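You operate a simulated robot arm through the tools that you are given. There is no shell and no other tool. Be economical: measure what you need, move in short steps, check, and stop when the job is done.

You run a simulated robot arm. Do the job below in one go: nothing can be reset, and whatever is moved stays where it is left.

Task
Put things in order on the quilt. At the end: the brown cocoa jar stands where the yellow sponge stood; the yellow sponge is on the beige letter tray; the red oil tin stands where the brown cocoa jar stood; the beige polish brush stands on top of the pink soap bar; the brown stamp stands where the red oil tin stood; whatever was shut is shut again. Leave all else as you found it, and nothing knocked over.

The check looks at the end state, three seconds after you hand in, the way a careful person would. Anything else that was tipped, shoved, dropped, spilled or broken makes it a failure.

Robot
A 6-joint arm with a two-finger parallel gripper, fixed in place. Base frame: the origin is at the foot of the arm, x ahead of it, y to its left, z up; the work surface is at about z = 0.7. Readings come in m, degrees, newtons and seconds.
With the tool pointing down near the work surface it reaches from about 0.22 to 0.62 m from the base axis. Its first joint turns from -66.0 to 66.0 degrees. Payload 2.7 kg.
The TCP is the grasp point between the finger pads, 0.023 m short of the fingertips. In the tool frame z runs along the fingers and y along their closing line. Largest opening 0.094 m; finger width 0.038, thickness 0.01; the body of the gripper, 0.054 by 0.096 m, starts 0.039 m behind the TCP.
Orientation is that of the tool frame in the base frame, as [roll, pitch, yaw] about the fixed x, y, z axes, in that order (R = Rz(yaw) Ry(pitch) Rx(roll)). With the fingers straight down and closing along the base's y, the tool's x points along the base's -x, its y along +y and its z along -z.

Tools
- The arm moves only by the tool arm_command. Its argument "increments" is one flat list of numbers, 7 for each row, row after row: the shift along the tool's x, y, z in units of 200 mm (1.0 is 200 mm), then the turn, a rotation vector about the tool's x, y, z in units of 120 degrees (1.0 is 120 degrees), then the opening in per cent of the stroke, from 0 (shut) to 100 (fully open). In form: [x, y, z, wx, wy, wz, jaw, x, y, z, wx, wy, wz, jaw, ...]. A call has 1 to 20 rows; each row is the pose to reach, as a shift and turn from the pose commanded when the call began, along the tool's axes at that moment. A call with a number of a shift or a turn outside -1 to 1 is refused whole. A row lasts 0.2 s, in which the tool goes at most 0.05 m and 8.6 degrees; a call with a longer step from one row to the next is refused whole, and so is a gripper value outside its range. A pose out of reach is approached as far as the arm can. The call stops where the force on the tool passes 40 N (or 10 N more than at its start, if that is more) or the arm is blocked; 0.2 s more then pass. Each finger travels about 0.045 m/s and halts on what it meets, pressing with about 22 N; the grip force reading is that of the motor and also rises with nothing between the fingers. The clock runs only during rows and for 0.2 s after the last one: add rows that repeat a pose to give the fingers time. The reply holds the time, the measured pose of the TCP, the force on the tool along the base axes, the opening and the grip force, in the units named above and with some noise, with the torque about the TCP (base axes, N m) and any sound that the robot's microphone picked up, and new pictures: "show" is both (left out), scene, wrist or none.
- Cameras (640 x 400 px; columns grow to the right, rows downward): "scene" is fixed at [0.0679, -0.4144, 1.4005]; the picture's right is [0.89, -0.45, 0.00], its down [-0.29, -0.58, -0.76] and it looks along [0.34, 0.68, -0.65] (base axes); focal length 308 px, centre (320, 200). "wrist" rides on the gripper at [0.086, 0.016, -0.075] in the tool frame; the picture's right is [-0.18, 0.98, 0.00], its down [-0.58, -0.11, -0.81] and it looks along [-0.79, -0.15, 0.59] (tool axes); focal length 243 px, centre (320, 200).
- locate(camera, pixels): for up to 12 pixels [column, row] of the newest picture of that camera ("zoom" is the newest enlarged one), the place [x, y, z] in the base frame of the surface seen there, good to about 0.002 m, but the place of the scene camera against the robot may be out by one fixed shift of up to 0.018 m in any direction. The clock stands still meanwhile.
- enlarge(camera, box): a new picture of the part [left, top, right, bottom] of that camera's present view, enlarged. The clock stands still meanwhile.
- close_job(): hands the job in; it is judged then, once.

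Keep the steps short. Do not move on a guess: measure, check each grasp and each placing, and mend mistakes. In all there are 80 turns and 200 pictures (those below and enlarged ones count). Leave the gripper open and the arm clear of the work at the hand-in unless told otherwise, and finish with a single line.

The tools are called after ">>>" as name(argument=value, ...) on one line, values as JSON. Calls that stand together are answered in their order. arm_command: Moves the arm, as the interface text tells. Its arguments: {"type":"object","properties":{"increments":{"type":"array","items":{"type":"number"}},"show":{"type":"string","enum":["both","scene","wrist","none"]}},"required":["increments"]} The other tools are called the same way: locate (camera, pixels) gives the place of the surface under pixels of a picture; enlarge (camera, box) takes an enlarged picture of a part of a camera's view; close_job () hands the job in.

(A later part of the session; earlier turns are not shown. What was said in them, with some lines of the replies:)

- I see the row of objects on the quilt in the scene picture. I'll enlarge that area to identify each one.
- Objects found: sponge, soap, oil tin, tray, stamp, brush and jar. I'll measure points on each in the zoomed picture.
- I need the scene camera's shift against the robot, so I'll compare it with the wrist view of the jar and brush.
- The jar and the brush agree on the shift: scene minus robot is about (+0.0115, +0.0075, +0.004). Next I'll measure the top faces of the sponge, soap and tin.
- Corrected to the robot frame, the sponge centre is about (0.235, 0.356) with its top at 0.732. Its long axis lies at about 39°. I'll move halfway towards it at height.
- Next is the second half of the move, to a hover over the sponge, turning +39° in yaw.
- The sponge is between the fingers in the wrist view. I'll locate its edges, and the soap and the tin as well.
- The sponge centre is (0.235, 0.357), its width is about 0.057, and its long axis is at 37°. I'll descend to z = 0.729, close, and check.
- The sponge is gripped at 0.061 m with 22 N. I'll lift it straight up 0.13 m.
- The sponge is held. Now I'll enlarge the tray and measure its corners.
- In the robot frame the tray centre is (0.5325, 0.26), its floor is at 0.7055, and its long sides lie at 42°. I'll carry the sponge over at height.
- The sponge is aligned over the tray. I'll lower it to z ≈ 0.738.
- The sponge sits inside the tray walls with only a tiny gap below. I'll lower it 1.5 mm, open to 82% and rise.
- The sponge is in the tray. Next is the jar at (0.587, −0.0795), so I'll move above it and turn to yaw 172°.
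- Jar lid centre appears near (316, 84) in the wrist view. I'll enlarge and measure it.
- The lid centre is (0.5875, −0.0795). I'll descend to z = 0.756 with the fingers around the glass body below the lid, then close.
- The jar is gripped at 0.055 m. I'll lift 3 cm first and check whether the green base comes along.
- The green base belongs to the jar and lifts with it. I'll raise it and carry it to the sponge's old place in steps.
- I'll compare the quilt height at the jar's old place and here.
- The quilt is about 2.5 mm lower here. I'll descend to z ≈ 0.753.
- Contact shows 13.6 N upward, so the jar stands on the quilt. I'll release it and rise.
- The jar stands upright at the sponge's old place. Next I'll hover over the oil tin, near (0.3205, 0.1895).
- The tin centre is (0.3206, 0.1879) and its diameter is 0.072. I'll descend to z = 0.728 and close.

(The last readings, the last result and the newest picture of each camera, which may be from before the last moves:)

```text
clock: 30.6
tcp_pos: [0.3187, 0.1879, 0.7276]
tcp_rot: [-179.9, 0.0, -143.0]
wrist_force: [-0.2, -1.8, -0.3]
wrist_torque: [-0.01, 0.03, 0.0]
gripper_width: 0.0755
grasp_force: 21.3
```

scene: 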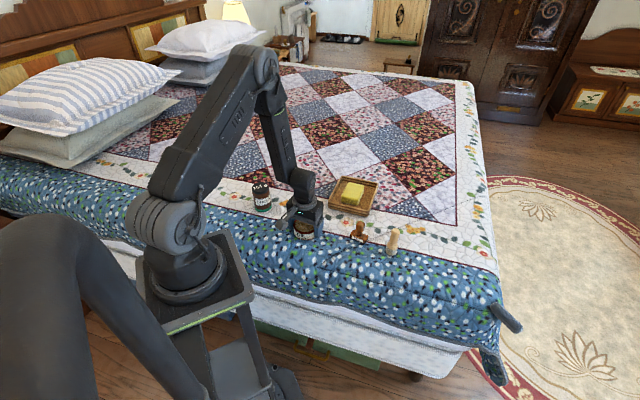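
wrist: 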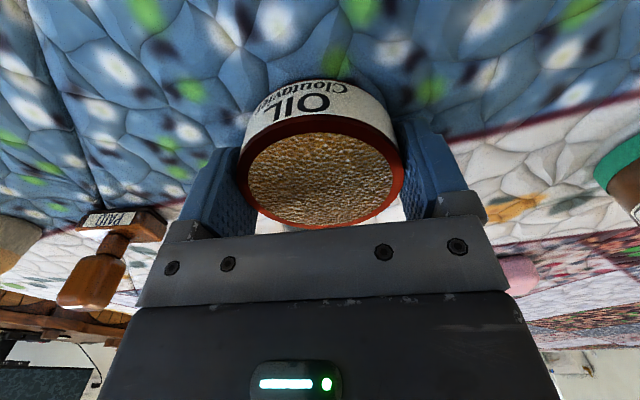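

The tin is gripped at 0.0755 m. I'll lift it level and carry it towards the jar's old place.

>>> arm_command(increments=[0, 0, -0.05, 0, 0, 0, 0, 0, 0, -0.15, 0, 0, 0, 0, 0, 0, -0.3, 0, 0, 0, 0, 0, 0, -0.45, 0, 0, 0, 0, 0, 0, -0.6, 0, 0, 0, 0, 0, 0, -0.7, 0, 0, 0, 0, 0, 0, -0.76, 0, 0, 0, 0, 0, 0, -0.76, 0, 0, 0, 0])

>>> arm_command(increments=[-0.01, -0.07, 0, 0, 0, 0, 0, -0.03, -0.21, 0, 0, 0, 0, 0, -0.05, -0.36, 0, 0, 0, 0, 0, -0.07, -0.51, 0, 0, 0, 0, 0, -0.09, -0.66, 0, 0, 0, 0, 0, -0.112, -0.8, 0, 0, 0, 0, 0, -0.125, -0.9, 0, 0, 0, 0, 0, -0.131, -0.94, 0, 0, 0, 0, 0], show="none")

>>> arm_command(increments=[-0.01, -0.07, 0, 0, 0, 0.02, 0, -0.03, -0.21, 0, 0, 0, 0.07, 0, -0.05, -0.36, 0, 0, 0, 0.13, 0, -0.07, -0.51, 0, 0, 0, 0.19, 0, -0.09, -0.66, 0, 0, 0, 0.25, 0, -0.112, -0.8, 0, 0, 0, 0.31, 0, -0.125, -0.9, 0, 0, 0, 0.36, 0, -0.131, -0.94, 0, 0, 0, 0.375, 0, -0.131, -0.94, 0, 0, 0, 0.375, 0])

```text
clock: 32.4
tcp_pos: [0.3198, 0.1892, 0.8813]
tcp_rot: [180.0, 0.2, -143.0]
wrist_force: [-0.2, 0.7, -4.0]
wrist_torque: [0.02, -0.03, -0.04]
gripper_width: 0.0754
grasp_force: 21.7
```

scene: 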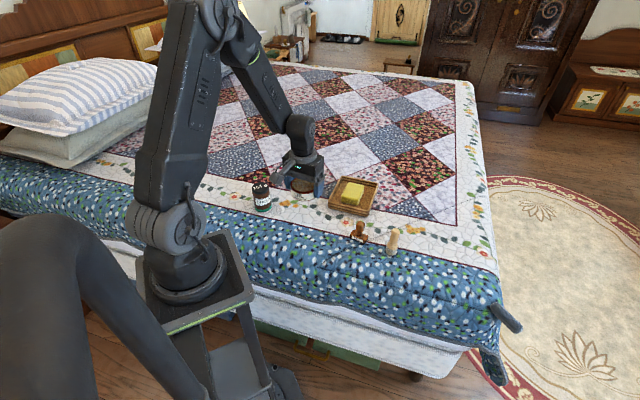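
wrist: 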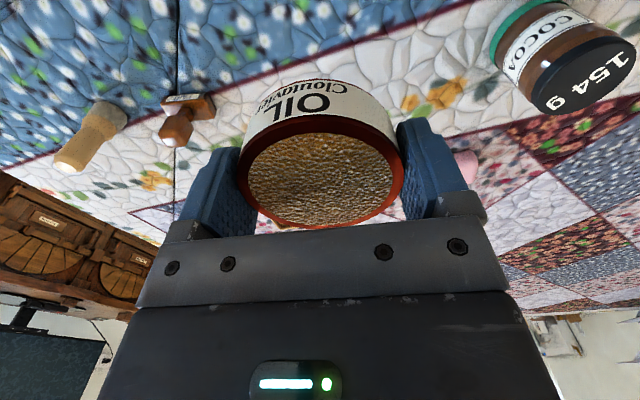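

```text
clock: 34.2
tcp_pos: [0.4524, 0.0542, 0.8782]
tcp_rot: [-180.0, 0.0, -143.0]
wrist_force: [-0.1, -0.2, -3.9]
wrist_torque: [-0.04, 0.05, 0.0]
gripper_width: 0.0752
grasp_force: 21.8
```

```text
clock: 36.2
tcp_pos: [0.5884, -0.0798, 0.8789]
tcp_rot: [180.0, 0.1, 171.9]
wrist_force: [0.3, 0.7, -4.1]
wrist_torque: [-0.02, 0.02, 0.0]
gripper_width: 0.0754
grasp_force: 22.2
```

scene: 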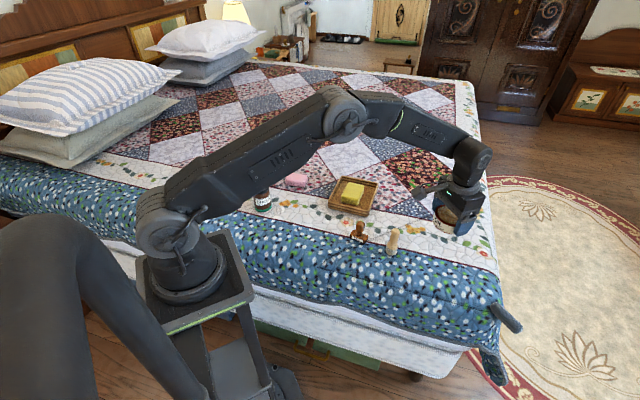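
wrist: 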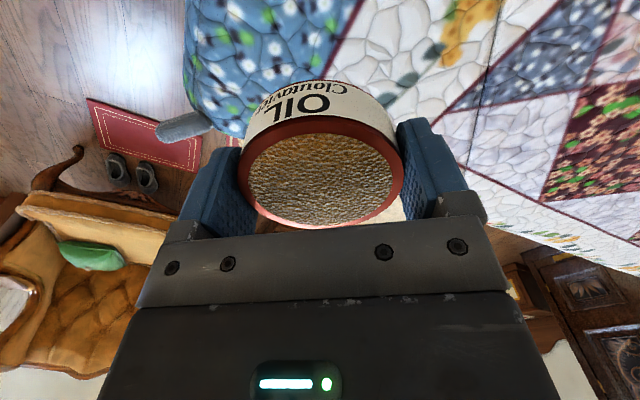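

The tin is over the jar's old place. I'll lower it to z ≈ 0.732 and then in small steps.

>>> arm_command(increments=[0, 0, 0.08, 0, 0, 0, 0, 0, 0, 0.22, 0, 0, 0, 0, 0, 0, 0.36, 0, 0, 0, 0, 0, 0, 0.5, 0, 0, 0, 0, 0, 0, 0.62, 0, 0, 0, 0, 0, 0, 0.7, 0, 0, 0, 0, 0, 0, 0.73, 0, 0, 0, 0, 0, 0, 0.738, 0, 0, 0, 0, 0, 0, 0.742, 0, 0, 0, 0, 0, 0, 0.742, 0, 0, 0, 0])

>>> enlarge(camera="scene", box=[380, 210, 476, 270])

```text
clock: 38.4
tcp_pos: [0.5878, -0.0819, 0.732]
tcp_rot: [179.9, 0.1, 172.0]
wrist_force: [0.5, 0.2, -4.0]
wrist_torque: [-0.01, 0.02, 0.0]
gripper_width: 0.0755
grasp_force: 22.1
```

scene: 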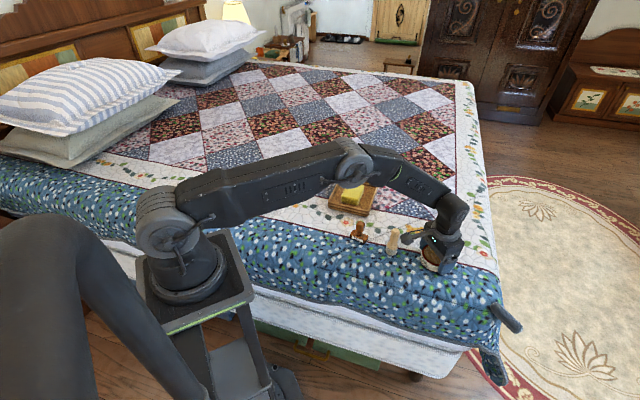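
wrist: 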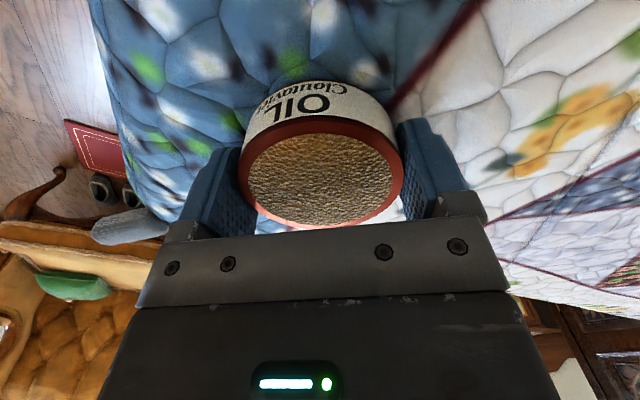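

```text
6.67 times, centred on (428, 240) of scene
```

zoom: 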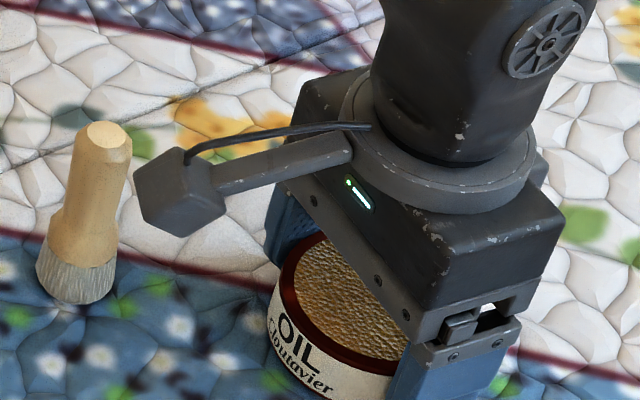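

No contact yet. I'll lower it another 3 mm gently.

>>> arm_command(increments=[0, 0, 0.005, 0, 0, 0, 0, 0, 0, 0.01, 0, 0, 0, 0, 0, 0, 0.015, 0, 0, 0, 0, 0, 0, 0.015, 0, 0, 0, 0], show="none")

```text
clock: 39.4
tcp_pos: [0.5882, -0.0811, 0.7278]
tcp_rot: [180.0, -0.1, 172.0]
wrist_force: [0.2, -0.2, -2.7]
wrist_torque: [0.01, 0.01, 0.0]
gripper_width: 0.0752
grasp_force: 21.7
```

>>> arm_command(increments=[0, 0, 0.005, 0, 0, 0, 0, 0, 0, 0.005, 0, 0, 0, 0], show="none")

```text
clock: 40.0
tcp_pos: [0.5873, -0.0818, 0.7261]
tcp_rot: [-180.0, 0.1, 172.0]
wrist_force: [0.5, 0.1, -3.0]
wrist_torque: [0.02, 0.0, 0.01]
gripper_width: 0.0755
grasp_force: 22.0
```

>>> arm_command(increments=[0, 0, 0.004, 0, 0, 0, 0, 0, 0, 0.008, 0, 0, 0, 0, 0, 0, 0.008, 0, 0, 0, 0], show="wrist")

>>> locate(camera="wrist", pixels=[[450, 60], [180, 60], [240, 60], [400, 80], [320, 60], [320, 75], [370, 70], [330, 130], [320, 215]])

```text
clock: 40.8
tcp_pos: [0.5883, -0.0797, 0.7267]
tcp_rot: [179.9, 0.1, 172.0]
wrist_force: [-4.6, -0.6, 6.8]
wrist_torque: [0.07, 0.23, 0.0]
gripper_width: 0.0753
grasp_force: 22.1
```

wrist: 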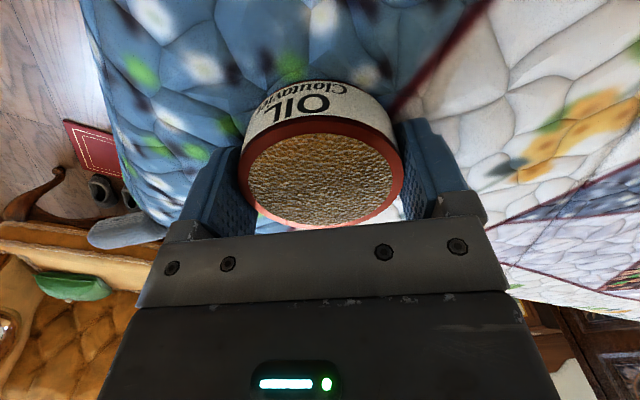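

```text
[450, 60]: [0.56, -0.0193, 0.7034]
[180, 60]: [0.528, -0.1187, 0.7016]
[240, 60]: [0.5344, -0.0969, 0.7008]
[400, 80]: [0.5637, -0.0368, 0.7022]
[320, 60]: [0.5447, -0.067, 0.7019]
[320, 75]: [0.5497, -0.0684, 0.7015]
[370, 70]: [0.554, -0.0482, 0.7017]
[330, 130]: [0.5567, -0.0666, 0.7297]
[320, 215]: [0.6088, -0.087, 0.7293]
```

Contact registered (force changed by +10 N). I'll release it and rise.

>>> arm_command(increments=[0, 0, -0.004, 0, 0, 0, 0, 0, 0, -0.004, 0, 0, 0, 100, 0, 0, -0.004, 0, 0, 0, 100, 0, 0, -0.004, 0, 0, 0, 100, 0, 0, -0.004, 0, 0, 0, 100, 0, 0, -0.1, 0, 0, 0, 100, 0, 0, -0.25, 0, 0, 0, 100, 0, 0, -0.45, 0, 0, 0, 100, 0, 0, -0.65, 0, 0, 0, 100])

>>> enlarge(camera="scene", box=[340, 210, 468, 290])

```text
clock: 42.8
tcp_pos: [0.5875, -0.0819, 0.8557]
tcp_rot: [-180.0, -0.1, 172.0]
wrist_force: [-0.1, -0.6, 0.4]
wrist_torque: [0.02, 0.01, 0.0]
gripper_width: 0.094
grasp_force: 0.0
```

scene: 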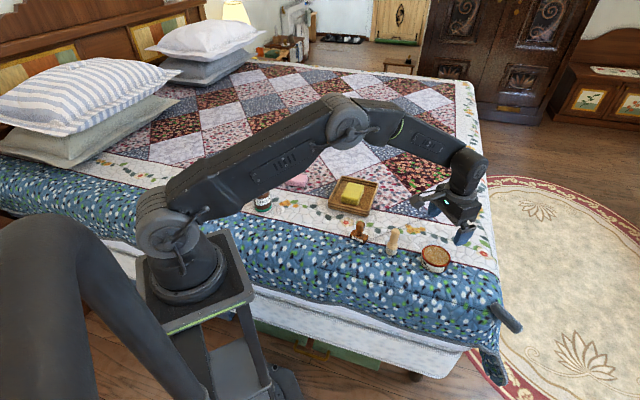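
wrist: 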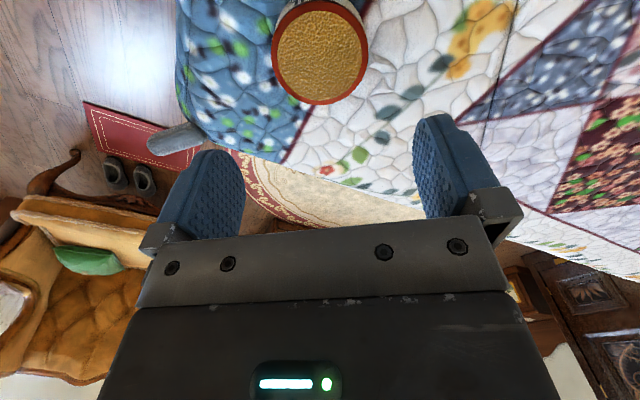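

```text
5.00 times, centred on (404, 250) of scene
```

zoom: 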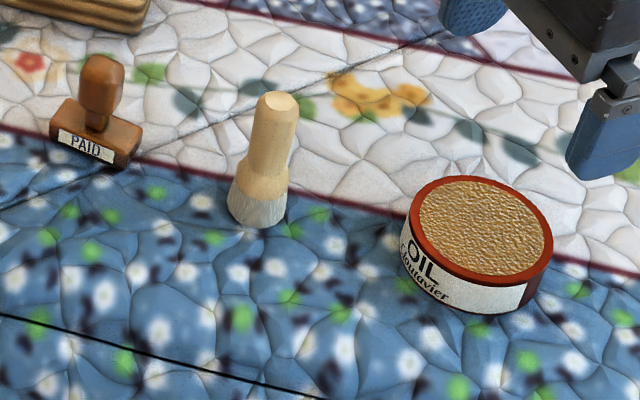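

The tin stands flat at the jar's old place. Next I'll hover over the stamp, near (0.444, 0.090).

>>> arm_command(increments=[0.11, 0.1, -0.03, 0, 0, -0.06, 100, 0.22, 0.2, -0.03, 0, 0, -0.12, 100, 0.33, 0.3, -0.03, 0, 0, -0.18, 100, 0.44, 0.4, -0.03, 0, 0, -0.24, 100, 0.55, 0.5, -0.03, 0, 0, -0.3, 100, 0.66, 0.6, -0.03, 0, 0, -0.36, 100, 0.77, 0.7, -0.03, 0, 0, -0.42, 80, 0.83, 0.75, -0.02, 0, 0, -0.433, 65, 0.83, 0.75, -0.02, 0, 0, -0.433, 65], show="wrist")

>>> enlarge(camera="wrist", box=[230, 0, 390, 100])

```text
clock: 44.8
tcp_pos: [0.4459, 0.09, 0.8611]
tcp_rot: [-179.9, 0.1, -136.0]
wrist_force: [0.6, -0.3, 0.2]
wrist_torque: [-0.01, 0.0, 0.0]
gripper_width: 0.061
grasp_force: 0.1
```

wrist: 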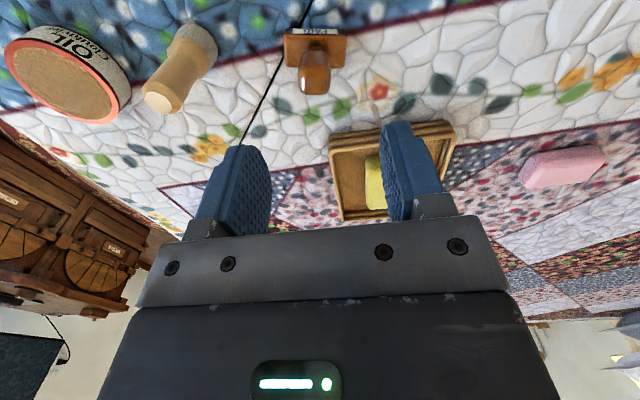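

```text
4.00 times, centred on (310, 50) of wrist
```

zoom: 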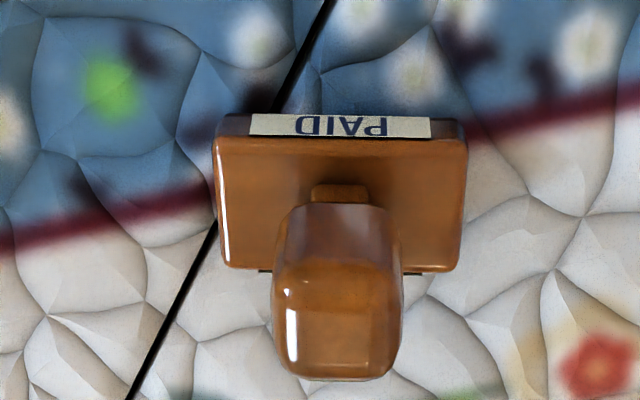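

The stamp base is nicely aligned with the fingers. I'll measure its handle and base.

>>> locate(camera="zoom", pixels=[[338, 330], [282, 320], [396, 320], [340, 370], [335, 280], [275, 270], [402, 270], [225, 150], [462, 150], [230, 262], [450, 262], [340, 205]])

```text
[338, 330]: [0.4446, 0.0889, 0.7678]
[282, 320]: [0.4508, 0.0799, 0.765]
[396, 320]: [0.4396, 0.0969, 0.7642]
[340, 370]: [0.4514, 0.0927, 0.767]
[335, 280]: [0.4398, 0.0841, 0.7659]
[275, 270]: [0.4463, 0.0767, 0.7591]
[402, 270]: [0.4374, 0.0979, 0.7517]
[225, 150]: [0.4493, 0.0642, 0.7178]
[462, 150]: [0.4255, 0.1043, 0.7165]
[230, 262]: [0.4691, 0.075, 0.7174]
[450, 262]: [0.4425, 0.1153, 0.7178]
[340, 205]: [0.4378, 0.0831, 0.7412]
```

The stamp's long axis is at 122° and its handle is at (0.445, 0.089). I'll turn −12°, descend to z ≈ 0.752 and close.

>>> arm_command(increments=[0.003, -0.002, 0.1, 0, 0, 0.05, 65, 0.003, -0.002, 0.25, 0, 0, 0.1, 65, 0.003, -0.002, 0.4, 0, 0, 0.1, 65, 0.003, -0.002, 0.5, 0, 0, 0.1, 65, 0.003, -0.002, 0.545, 0, 0, 0.1, 65, 0.003, -0.002, 0.545, 0, 0, 0.1, 65, 0.003, -0.002, 0.545, 0, 0, 0.1, 40, 0.003, -0.002, 0.545, 0, 0, 0.1, 20, 0.003, -0.002, 0.545, 0, 0, 0.1, 0, 0.003, -0.002, 0.545, 0, 0, 0.1, 0, 0.003, -0.002, 0.545, 0, 0, 0.1, 0])

```text
clock: 47.2
tcp_pos: [0.4442, 0.0901, 0.7519]
tcp_rot: [-180.0, 0.0, -148.0]
wrist_force: [0.4, -0.4, -0.4]
wrist_torque: [0.03, 0.01, 0.02]
gripper_width: 0.0238
grasp_force: 22.3
```

scene: 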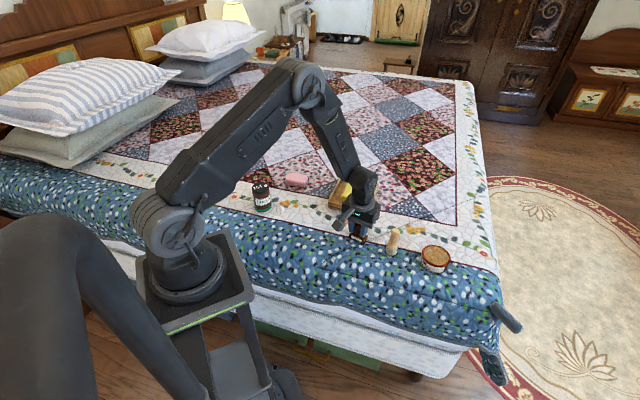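
wrist: 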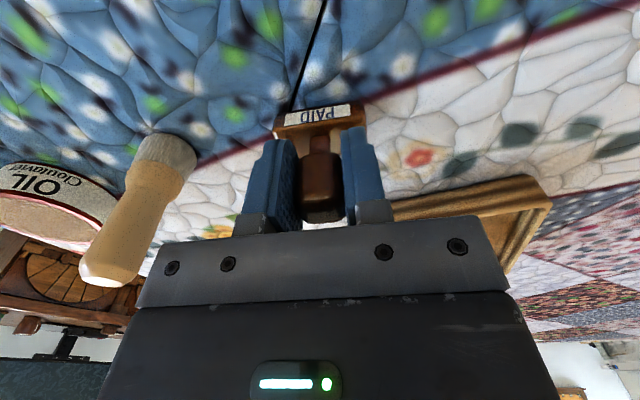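

The handle is gripped at 0.0238 m. I'll lift and carry it to the tin's old place at (0.320, 0.188).

>>> arm_command(increments=[0, 0, -0.1, 0, 0, 0, 0, 0, 0, -0.25, 0, 0, 0, 0, 0, 0, -0.4, 0, 0, 0, 0, 0, 0, -0.55, 0, 0, 0, 0, 0.05, 0.14, -0.55, 0, 0, 0, 0, 0.1, 0.28, -0.55, 0, 0, 0, 0, 0.15, 0.42, -0.55, 0, 0, 0, 0, 0.2, 0.56, -0.55, 0, 0, 0, 0, 0.268, 0.745, -0.55, 0, 0, 0, 0, 0.268, 0.745, -0.55, 0, 0, 0, 0, 0.268, 0.745, -0.55, 0, 0, 0, 0])

>>> locate(camera="scene", pixels=[[306, 233], [306, 238], [300, 232], [313, 230], [357, 240], [362, 243], [352, 240]])

```text
clock: 49.6
tcp_pos: [0.321, 0.1889, 0.8606]
tcp_rot: [180.0, 0.1, -148.0]
wrist_force: [-0.9, 0.7, -1.4]
wrist_torque: [0.0, 0.02, -0.01]
gripper_width: 0.0235
grasp_force: 22.2
```

scene: 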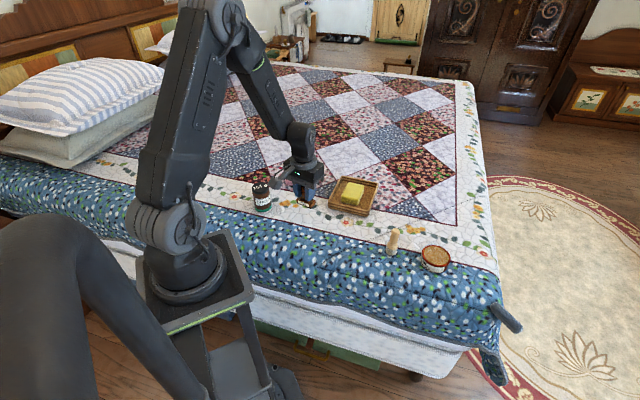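
wrist: 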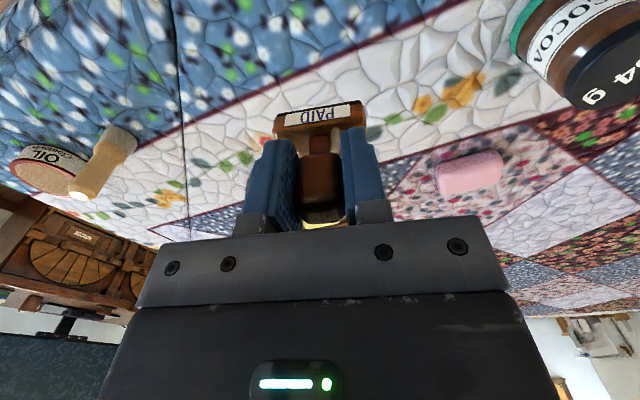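

```text
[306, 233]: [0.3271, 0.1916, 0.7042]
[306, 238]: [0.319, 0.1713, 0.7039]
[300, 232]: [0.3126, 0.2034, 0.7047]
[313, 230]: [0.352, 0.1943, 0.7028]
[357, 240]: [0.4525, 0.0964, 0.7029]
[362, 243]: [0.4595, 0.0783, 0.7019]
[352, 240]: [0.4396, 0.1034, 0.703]
```

The floor here is about 1 mm higher. I'll lower to ~0.754 and then by small steps.

>>> arm_command(increments=[0.003, 0, 0.1, 0, 0, 0, 0, 0.003, 0, 0.25, 0, 0, 0, 0, 0.003, 0, 0.4, 0, 0, 0, 0, 0.003, 0, 0.49, 0, 0, 0, 0, 0.003, 0, 0.525, 0, 0, 0, 0, 0.003, 0, 0.531, 0, 0, 0, 0, 0.003, 0, 0.536, 0, 0, 0, 0, 0.003, 0, 0.536, 0, 0, 0, 0], show="wrist")

>>> enlarge(camera="scene", box=[260, 190, 356, 250])

```text
clock: 51.4
tcp_pos: [0.3203, 0.1883, 0.7528]
tcp_rot: [-180.0, 0.2, -148.1]
wrist_force: [0.4, -0.3, -0.8]
wrist_torque: [-0.04, 0.0, 0.01]
gripper_width: 0.0238
grasp_force: 21.9
```

wrist: 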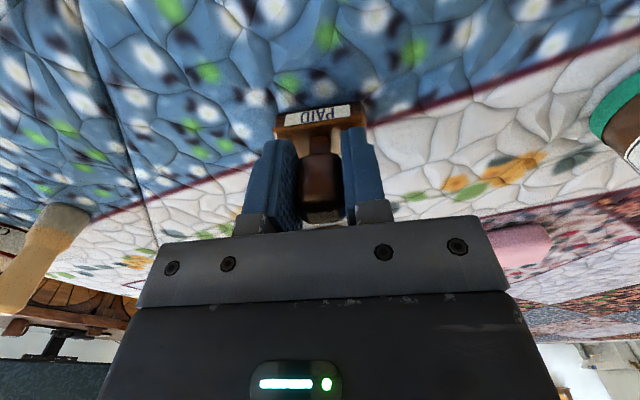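

```text
6.67 times, centred on (308, 220) of scene
```

zoom: 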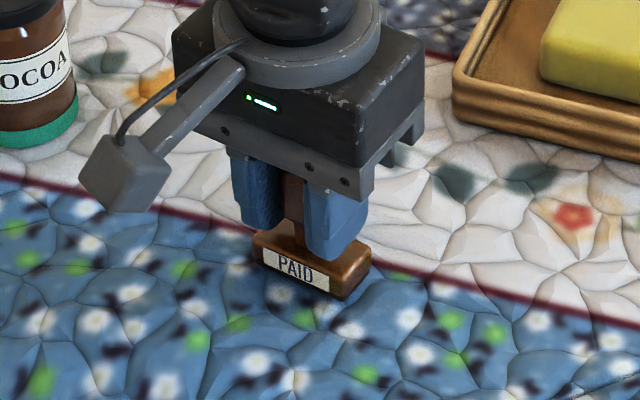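

Not touching yet. I'll lower in 1 mm steps.

>>> arm_command(increments=[0, 0, 0.005, 0, 0, 0, 0, 0, 0, 0.008, 0, 0, 0, 0, 0, 0, 0.008, 0, 0, 0, 0], show="none")

```text
clock: 52.2
tcp_pos: [0.3187, 0.1874, 0.7521]
tcp_rot: [180.0, 0.1, -148.0]
wrist_force: [-0.9, -0.2, -1.0]
wrist_torque: [-0.02, 0.02, 0.0]
gripper_width: 0.0237
grasp_force: 21.6
```

>>> arm_command(increments=[0, 0, 0.005, 0, 0, 0, 0, 0, 0, 0.008, 0, 0, 0, 0, 0, 0, 0.008, 0, 0, 0, 0], show="none")

```text
clock: 53.0
tcp_pos: [0.319, 0.1883, 0.7509]
tcp_rot: [180.0, 0.2, -148.0]
wrist_force: [-3.9, 1.2, 16.8]
wrist_torque: [0.1, 0.02, 0.02]
gripper_width: 0.0239
grasp_force: 22.0
```

Firm contact at 16.8 N. I'll ease up slightly, open to 65% and rise.

>>> arm_command(increments=[0, 0, -0.004, 0, 0, 0, 0, 0, 0, -0.004, 0, 0, 0, 65, 0, 0, -0.004, 0, 0, 0, 65, 0, 0, -0.004, 0, 0, 0, 65, 0, 0, -0.004, 0, 0, 0, 65, 0, 0, -0.1, 0, 0, 0, 65, 0, 0, -0.25, 0, 0, 0, 65, 0, 0, -0.45, 0, 0, 0, 65, 0, 0, -0.6, 0, 0, 0, 65])

>>> enlarge(camera="scene", box=[260, 150, 420, 250])

```text
clock: 55.0
tcp_pos: [0.3184, 0.1873, 0.8706]
tcp_rot: [179.9, -0.1, -148.1]
wrist_force: [0.5, 0.0, 0.1]
wrist_torque: [0.01, -0.03, 0.0]
gripper_width: 0.0611
grasp_force: 0.1
```

scene: 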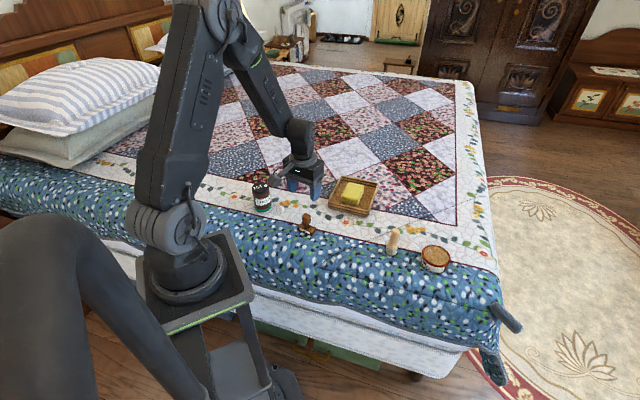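
wrist: 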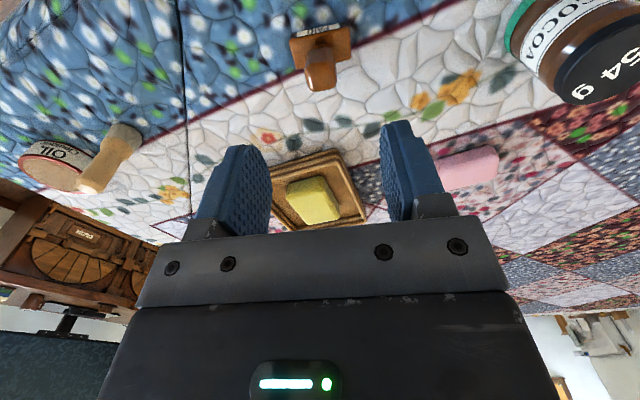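

```text
4.00 times, centred on (340, 200) of scene
```

zoom: 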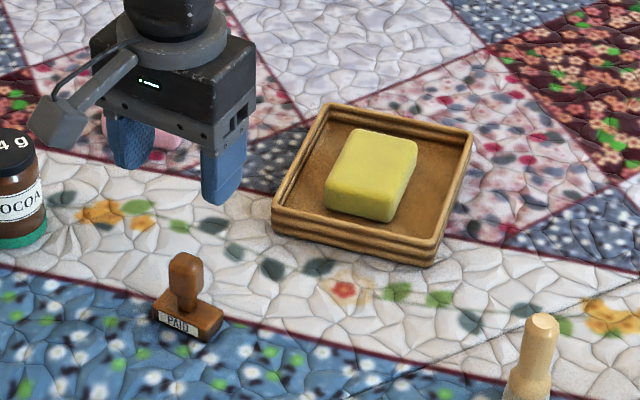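

The stamp stands at the tin's old place. Last is the brush, so I'll hover over it near (0.504, 0.0045).

>>> arm_command(increments=[-0.03, -0.13, -0.03, 0, 0, 0, 65, -0.06, -0.26, -0.03, 0, 0, 0, 65, -0.09, -0.39, -0.03, 0, 0, 0, 65, -0.12, -0.52, -0.03, 0, 0, 0, 65, -0.15, -0.633, -0.03, 0, 0, 0, 65], show="none")

>>> arm_command(increments=[-0.03, -0.13, 0, 0, 0, 0, 65, -0.06, -0.26, 0, 0, 0, 0, 65, -0.09, -0.39, 0, 0, 0, 0, 65, -0.12, -0.52, 0, 0, 0, 0, 65, -0.15, -0.633, 0, 0, 0, 0, 65, -0.15, -0.633, 0, 0, 0, 0, 65], show="wrist")

>>> enlarge(camera="wrist", box=[230, 0, 390, 100])

```text
clock: 56.2
tcp_pos: [0.4134, 0.0954, 0.8761]
tcp_rot: [180.0, 0.1, -148.1]
wrist_force: [-0.4, 0.1, -0.3]
wrist_torque: [0.02, 0.02, 0.01]
gripper_width: 0.0611
grasp_force: 0.1
```

```text
clock: 57.6
tcp_pos: [0.5053, 0.003, 0.8778]
tcp_rot: [-179.9, -0.1, -148.0]
wrist_force: [-0.1, 0.8, -0.8]
wrist_torque: [-0.04, 0.0, 0.02]
gripper_width: 0.0613
grasp_force: 0.0
```

wrist: 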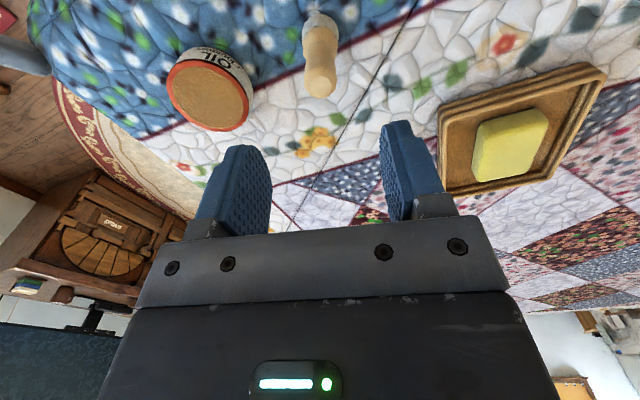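

```text
4.00 times, centred on (310, 50) of wrist
```

zoom: 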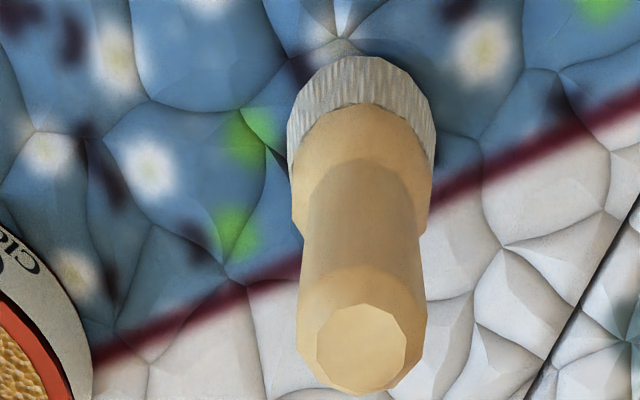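

>>> locate(camera="zoom", pixels=[[362, 345], [325, 340], [400, 345], [362, 310], [362, 385], [300, 340], [422, 340], [365, 200], [310, 200], [415, 200], [295, 150], [430, 160]])

```text
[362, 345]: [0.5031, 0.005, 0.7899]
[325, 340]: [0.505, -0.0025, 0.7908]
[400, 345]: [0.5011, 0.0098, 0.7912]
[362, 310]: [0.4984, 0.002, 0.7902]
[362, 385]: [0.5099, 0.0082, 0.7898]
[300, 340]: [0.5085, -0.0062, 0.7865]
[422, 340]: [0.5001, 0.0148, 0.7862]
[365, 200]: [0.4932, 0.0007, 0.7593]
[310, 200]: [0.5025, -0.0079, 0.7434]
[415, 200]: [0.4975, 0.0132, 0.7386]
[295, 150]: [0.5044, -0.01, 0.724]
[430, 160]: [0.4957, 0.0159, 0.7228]
```

The brush axis is at (0.504, 0.0043) and its handle width is 0.0226. I'll descend to z = 0.771 and close.

>>> arm_command(increments=[0, 0.008, 0.1, 0, 0, 0, 65, 0, 0.008, 0.25, 0, 0, 0, 65, 0, 0.008, 0.4, 0, 0, 0, 65, 0, 0.008, 0.5, 0, 0, 0, 65, 0, 0.008, 0.535, 0, 0, 0, 65, 0, 0.008, 0.535, 0, 0, 0, 65, 0, 0.008, 0.535, 0, 0, 0, 40, 0, 0.008, 0.535, 0, 0, 0, 20, 0, 0.008, 0.535, 0, 0, 0, 0, 0, 0.008, 0.535, 0, 0, 0, 0, 0, 0.008, 0.535, 0, 0, 0, 0])

>>> enlarge(camera="scene", box=[264, 160, 328, 200])

```text
clock: 60.0
tcp_pos: [0.5044, 0.0057, 0.7697]
tcp_rot: [-179.9, 0.2, -148.0]
wrist_force: [-0.1, 1.1, 1.7]
wrist_torque: [0.07, 0.01, -0.02]
gripper_width: 0.0218
grasp_force: 21.9
```

scene: 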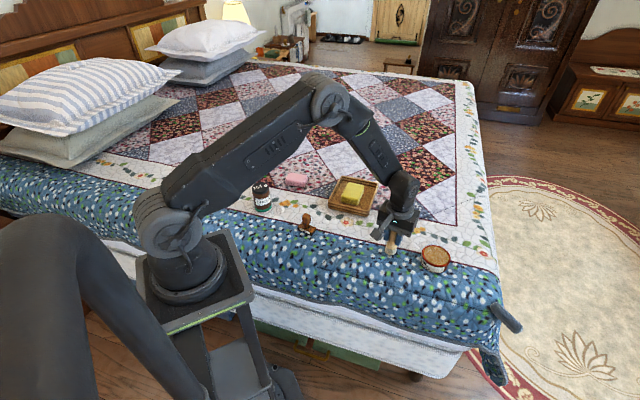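
wrist: 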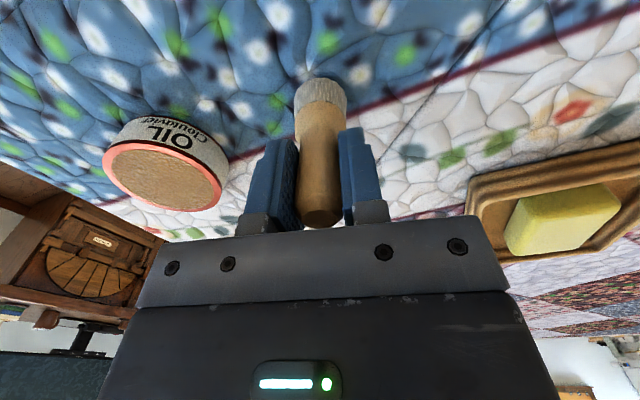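

```text
10.00 times, centred on (296, 180) of scene
```

zoom: 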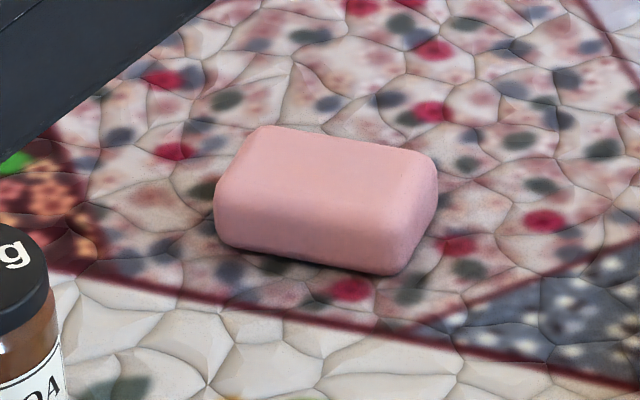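

The brush is gripped. I'll measure the soap's top face in the enlarged picture.

>>> locate(camera="zoom", pixels=[[325, 178], [262, 138], [420, 160], [390, 212], [235, 192], [340, 145], [310, 200], [250, 165], [400, 190], [215, 215], [437, 175], [395, 270]])

>>> arm_command(increments=[0, 0, -0.05, 0, 0, 0, 0, 0, 0, -0.15, 0, 0, 0, 0, 0, 0, -0.3, 0, 0, 0, 0, 0, 0, -0.45, 0, 0, 0, 0, 0, 0, -0.55, 0, 0, 0, 0, 0, 0, -0.55, 0, 0, 0, 0])

```text
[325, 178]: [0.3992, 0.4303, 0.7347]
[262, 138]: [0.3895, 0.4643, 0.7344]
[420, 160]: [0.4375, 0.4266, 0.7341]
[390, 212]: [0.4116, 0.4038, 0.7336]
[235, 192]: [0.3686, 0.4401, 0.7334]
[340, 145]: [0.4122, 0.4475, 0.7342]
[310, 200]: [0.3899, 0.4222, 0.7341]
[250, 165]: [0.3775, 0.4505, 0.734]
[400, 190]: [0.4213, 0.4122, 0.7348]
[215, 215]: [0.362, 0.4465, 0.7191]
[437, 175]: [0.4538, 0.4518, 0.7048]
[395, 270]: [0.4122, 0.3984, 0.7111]
```

```text
clock: 61.4
tcp_pos: [0.5035, 0.0049, 0.8805]
tcp_rot: [180.0, 0.2, -148.0]
wrist_force: [0.3, 0.3, -0.7]
wrist_torque: [0.02, 0.0, 0.02]
gripper_width: 0.0217
grasp_force: 21.7
```

scene: 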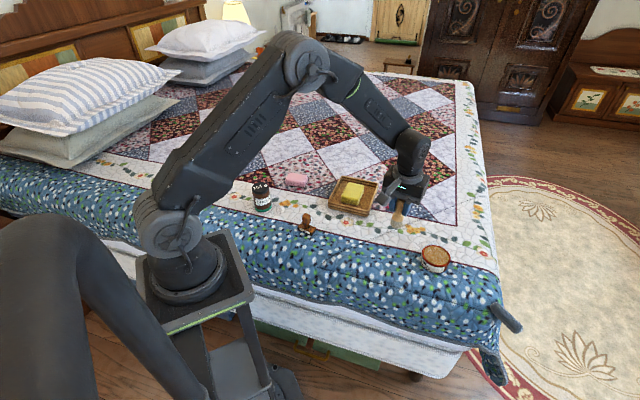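
wrist: 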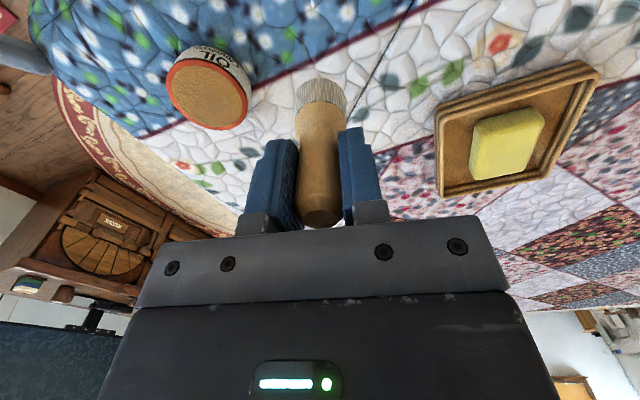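

The soap top centre is (0.390, 0.426) in the robot frame at z = 0.730. I'll carry the brush over in three steps.

>>> arm_command(increments=[-0.02, 0.07, -0.05, 0, 0, 0, 0, -0.07, 0.23, -0.1, 0, 0, 0, 0, -0.12, 0.39, -0.1, 0, 0, 0, 0, -0.17, 0.55, -0.1, 0, 0, 0, 0, -0.212, 0.695, -0.1, 0, 0, 0, 0], show="none")

>>> arm_command(increments=[-0.04, 0.14, 0, 0, 0, 0, 0, -0.08, 0.28, 0, 0, 0, 0, 0, -0.12, 0.42, 0, 0, 0, 0, 0, -0.17, 0.56, 0, 0, 0, 0, 0, -0.212, 0.695, 0, 0, 0, 0, 0], show="none")

>>> arm_command(increments=[-0.04, 0.14, 0, 0, 0, 0, 0, -0.08, 0.28, 0, 0, 0, 0, 0, -0.12, 0.42, 0, 0, 0, 0, 0, -0.17, 0.56, 0, 0, 0, 0, 0, -0.2, 0.65, 0, 0, 0, 0, 0, -0.212, 0.695, 0, 0, 0, 0, 0, -0.212, 0.695, 0, 0, 0, 0, 0])

```text
clock: 62.6
tcp_pos: [0.4641, 0.1447, 0.8999]
tcp_rot: [-180.0, 0.1, -148.1]
wrist_force: [-0.9, 0.3, -1.2]
wrist_torque: [-0.01, 0.02, -0.02]
gripper_width: 0.022
grasp_force: 22.0
```

```text
clock: 63.8
tcp_pos: [0.4264, 0.2864, 0.8988]
tcp_rot: [180.0, 0.1, -148.0]
wrist_force: [0.4, -0.2, -0.4]
wrist_torque: [0.0, 0.02, 0.01]
gripper_width: 0.0215
grasp_force: 22.3
```

```text
clock: 65.4
tcp_pos: [0.3914, 0.4279, 0.9001]
tcp_rot: [-180.0, 0.0, -148.1]
wrist_force: [0.1, 0.0, -1.2]
wrist_torque: [-0.01, -0.03, 0.02]
gripper_width: 0.0214
grasp_force: 22.5
```

scene: 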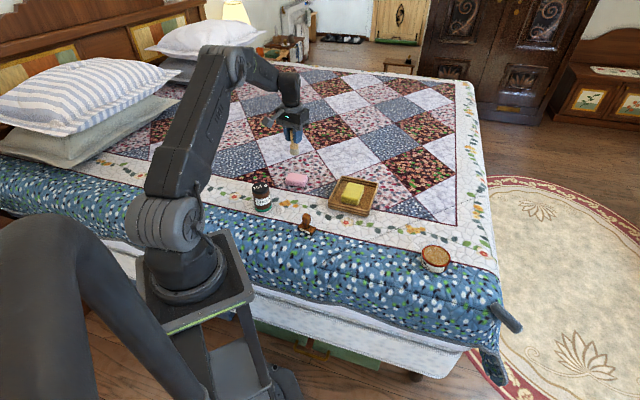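
wrist: 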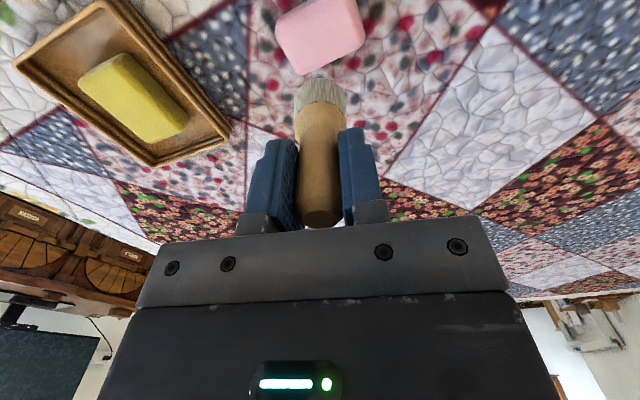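

The soap is visible at about (320, 30) in the wrist view. I'll measure it from there, where the robot frame is exact.

>>> enlarge(camera="wrist", box=[240, 0, 400, 100])

```text
4.00 times, centred on (320, 50) of wrist
```

zoom: 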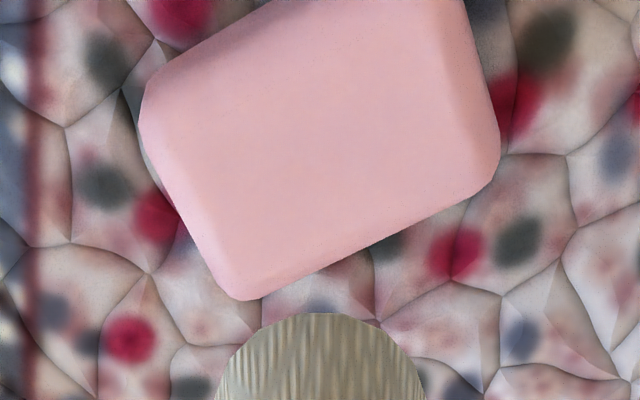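

>>> locate(camera="zoom", pixels=[[160, 90], [230, 280], [490, 165], [440, 10], [310, 130], [290, 20], [200, 180], [350, 220], [460, 80], [250, 290], [400, 60], [320, 330]])

```text
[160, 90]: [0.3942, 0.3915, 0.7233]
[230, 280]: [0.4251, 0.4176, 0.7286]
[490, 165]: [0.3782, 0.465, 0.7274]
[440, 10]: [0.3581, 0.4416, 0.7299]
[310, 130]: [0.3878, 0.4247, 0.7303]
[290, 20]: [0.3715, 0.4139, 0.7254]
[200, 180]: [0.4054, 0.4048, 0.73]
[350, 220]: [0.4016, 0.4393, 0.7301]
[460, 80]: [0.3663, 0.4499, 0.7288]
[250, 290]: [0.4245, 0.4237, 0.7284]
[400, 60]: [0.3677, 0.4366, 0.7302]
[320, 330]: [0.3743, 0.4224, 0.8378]
```

The soap centre refines to about (0.388, 0.427). I'll shift 4 mm and lower to about 4 mm above it.

>>> arm_command(increments=[0.019, 0.006, 0.06, 0, 0, 0, 0, 0.019, 0.006, 0.16, 0, 0, 0, 0, 0.019, 0.006, 0.28, 0, 0, 0, 0, 0.019, 0.006, 0.38, 0, 0, 0, 0, 0.019, 0.006, 0.45, 0, 0, 0, 0, 0.019, 0.006, 0.485, 0, 0, 0, 0, 0.019, 0.006, 0.485, 0, 0, 0, 0], show="wrist")

>>> enlarge(camera="scene", box=[264, 150, 328, 190])

>>> enlarge(camera="wrist", box=[240, 20, 400, 120])

```text
clock: 67.0
tcp_pos: [0.3859, 0.4249, 0.8029]
tcp_rot: [180.0, 0.1, -147.9]
wrist_force: [0.5, -0.2, -1.2]
wrist_torque: [0.02, -0.01, 0.01]
gripper_width: 0.0214
grasp_force: 22.0
```

wrist: 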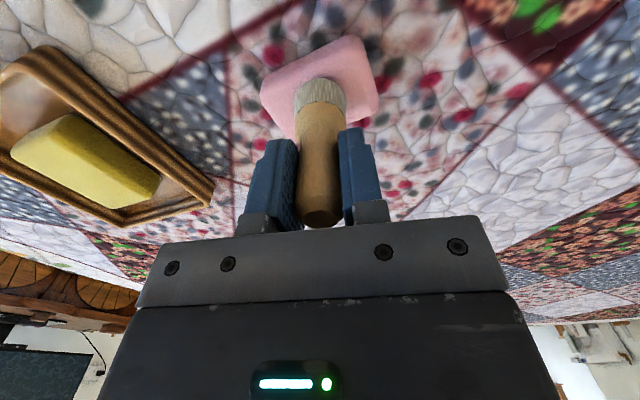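

```text
10.00 times, centred on (296, 170) of scene
```

zoom: 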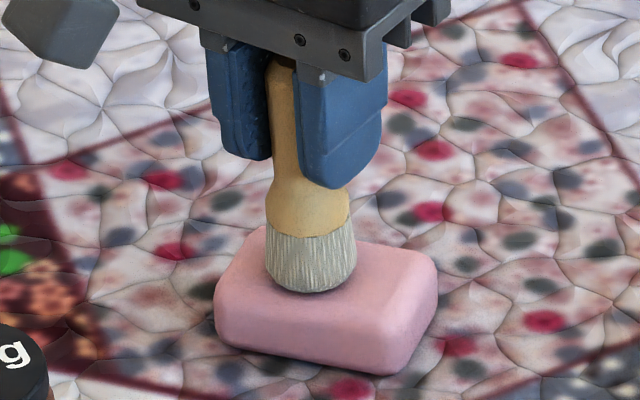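

```text
4.00 times, centred on (320, 70) of wrist
```

zoom: 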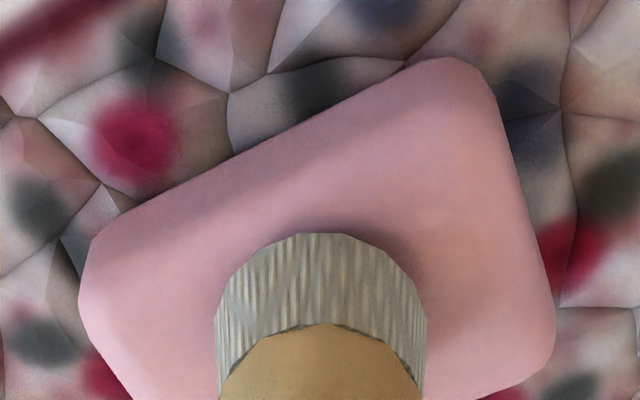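

The brush is centred over the soap. I'll lower it in small steps.

>>> arm_command(increments=[0, 0, 0.005, 0, 0, 0, 0, 0, 0, 0.012, 0, 0, 0, 0, 0, 0, 0.012, 0, 0, 0, 0], show="none")

```text
clock: 67.8
tcp_pos: [0.3869, 0.425, 0.7994]
tcp_rot: [-180.0, 0.0, -148.1]
wrist_force: [0.4, 0.6, -0.5]
wrist_torque: [0.01, -0.01, -0.03]
gripper_width: 0.0215
grasp_force: 22.2
```

>>> arm_command(increments=[0, 0, 0.004, 0, 0, 0, 0, 0, 0, 0.006, 0, 0, 0, 0, 0, 0, 0.006, 0, 0, 0, 0], show="none")

```text
clock: 68.6
tcp_pos: [0.3866, 0.4259, 0.7982]
tcp_rot: [-180.0, 0.1, -148.0]
wrist_force: [-5.1, -1.7, 12.2]
wrist_torque: [-0.12, 0.33, 0.01]
gripper_width: 0.0216
grasp_force: 22.0
```

Contact shows 12 N. I'll ease off by 0.6 mm, check, and then release.

>>> arm_command(increments=[0, 0, -0.003, 0, 0, 0, 0, 0, 0, -0.003, 0, 0, 0, 0], show="wrist")

>>> enlarge(camera="scene", box=[264, 150, 328, 190])

```text
clock: 69.2
tcp_pos: [0.3873, 0.425, 0.7986]
tcp_rot: [-180.0, 0.2, -148.0]
wrist_force: [-0.7, 2.5, 7.3]
wrist_torque: [0.17, 0.06, 0.02]
gripper_width: 0.0218
grasp_force: 22.3
```

wrist: 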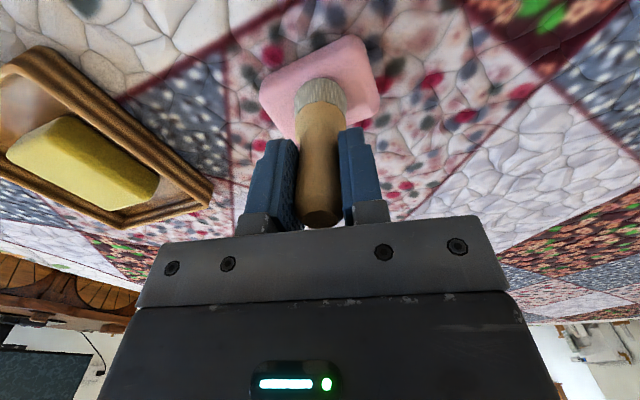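

```text
10.00 times, centred on (296, 170) of scene
```

zoom: 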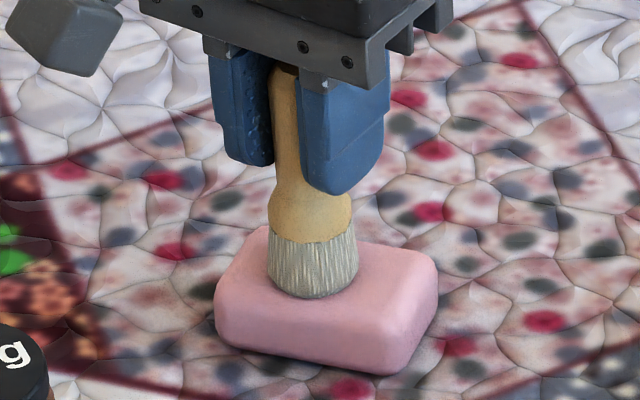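

The brush rests on the soap. I'll open and rise straight up.

>>> arm_command(increments=[0, 0, 0, 0, 0, 0, 30, 0, 0, 0, 0, 0, 0, 45, 0, 0, 0, 0, 0, 0, 70, 0, 0, 0, 0, 0, 0, 70, 0, 0, 0, 0, 0, 0, 70, 0, 0, -0.1, 0, 0, 0, 70, 0, 0, -0.25, 0, 0, 0, 70, 0, 0, -0.45, 0, 0, 0, 90, 0, 0, -0.6, 0, 0, 0, 100])

>>> enlarge(camera="scene", box=[230, 150, 390, 250])

```text
clock: 71.2
tcp_pos: [0.3866, 0.4255, 0.9213]
tcp_rot: [-180.0, 0.2, -148.1]
wrist_force: [0.0, -0.7, -0.2]
wrist_torque: [0.03, 0.06, -0.02]
gripper_width: 0.0938
grasp_force: 0.1
```

scene: 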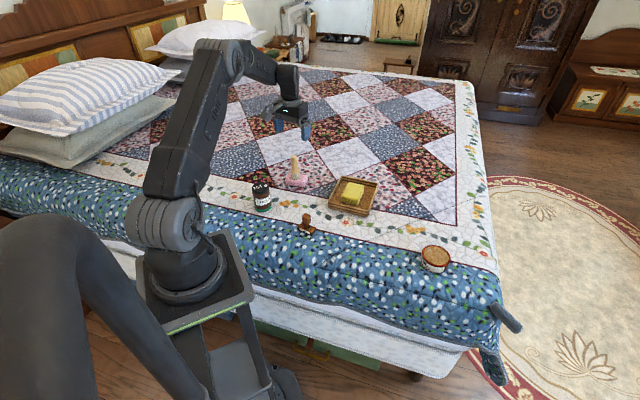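
wrist: 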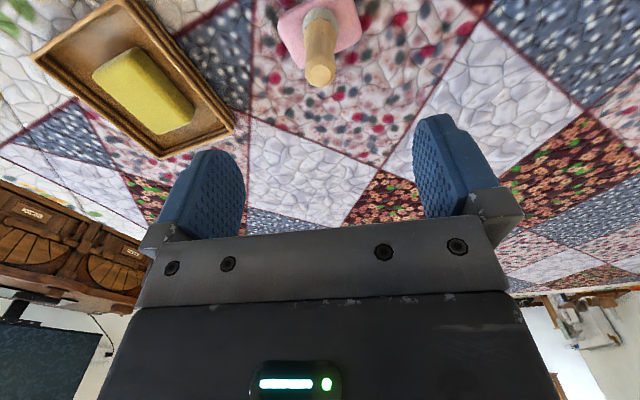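

```text
4.00 times, centred on (310, 200) of scene
```

zoom: 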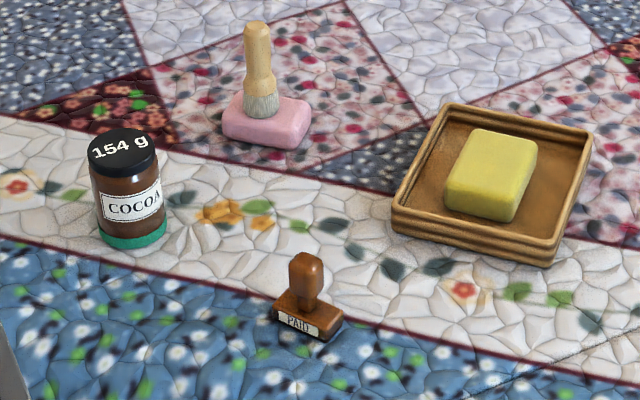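

Everything stands. I'll raise the arm clear and check the final positions with the camera.

>>> arm_command(increments=[0, 0, -0.15, 0, 0, 0, 100, 0, 0, -0.3, 0, 0, 0, 100, 0, 0, -0.45, 0, 0, 0, 100, 0, 0, -0.45, 0, 0, 0, 100, 0, 0, -0.45, 0, 0, 0, 100], show="scene")

>>> enlarge(camera="scene", box=[230, 140, 470, 290])

>>> locate(camera="scene", pixels=[[261, 187.5], [306, 218], [435.5, 254], [294, 157], [352, 190], [287, 177]])

```text
clock: 72.4
tcp_pos: [0.387, 0.4261, 1.0118]
tcp_rot: [180.0, 0.1, -148.1]
wrist_force: [-0.2, 1.1, -1.4]
wrist_torque: [-0.03, -0.02, -0.04]
gripper_width: 0.0938
grasp_force: 0.2
```

scene: 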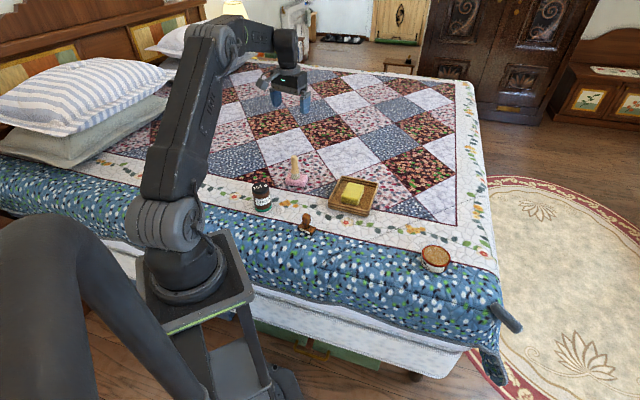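

```text
2.67 times, centred on (350, 215) of scene
```

zoom: 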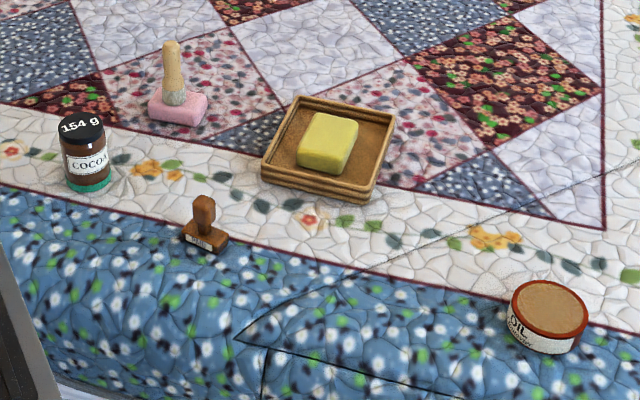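

```text
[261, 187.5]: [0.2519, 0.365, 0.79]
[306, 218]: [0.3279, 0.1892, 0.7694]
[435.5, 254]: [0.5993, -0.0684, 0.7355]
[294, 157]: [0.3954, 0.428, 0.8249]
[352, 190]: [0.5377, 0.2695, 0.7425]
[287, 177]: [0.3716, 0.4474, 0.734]
```

The measured positions all match their targets: jar, stamp, tin, brush on the soap, and sponge in the tray. The gripper is open and the arm is clear, so I'm handing in.

>>> close_job()

```text
The job is handed in.
```

The job is handed in: the cocoa jar, sponge, oil tin, brush and stamp are each where you asked, all upright, and nothing had been opened that needed shutting.
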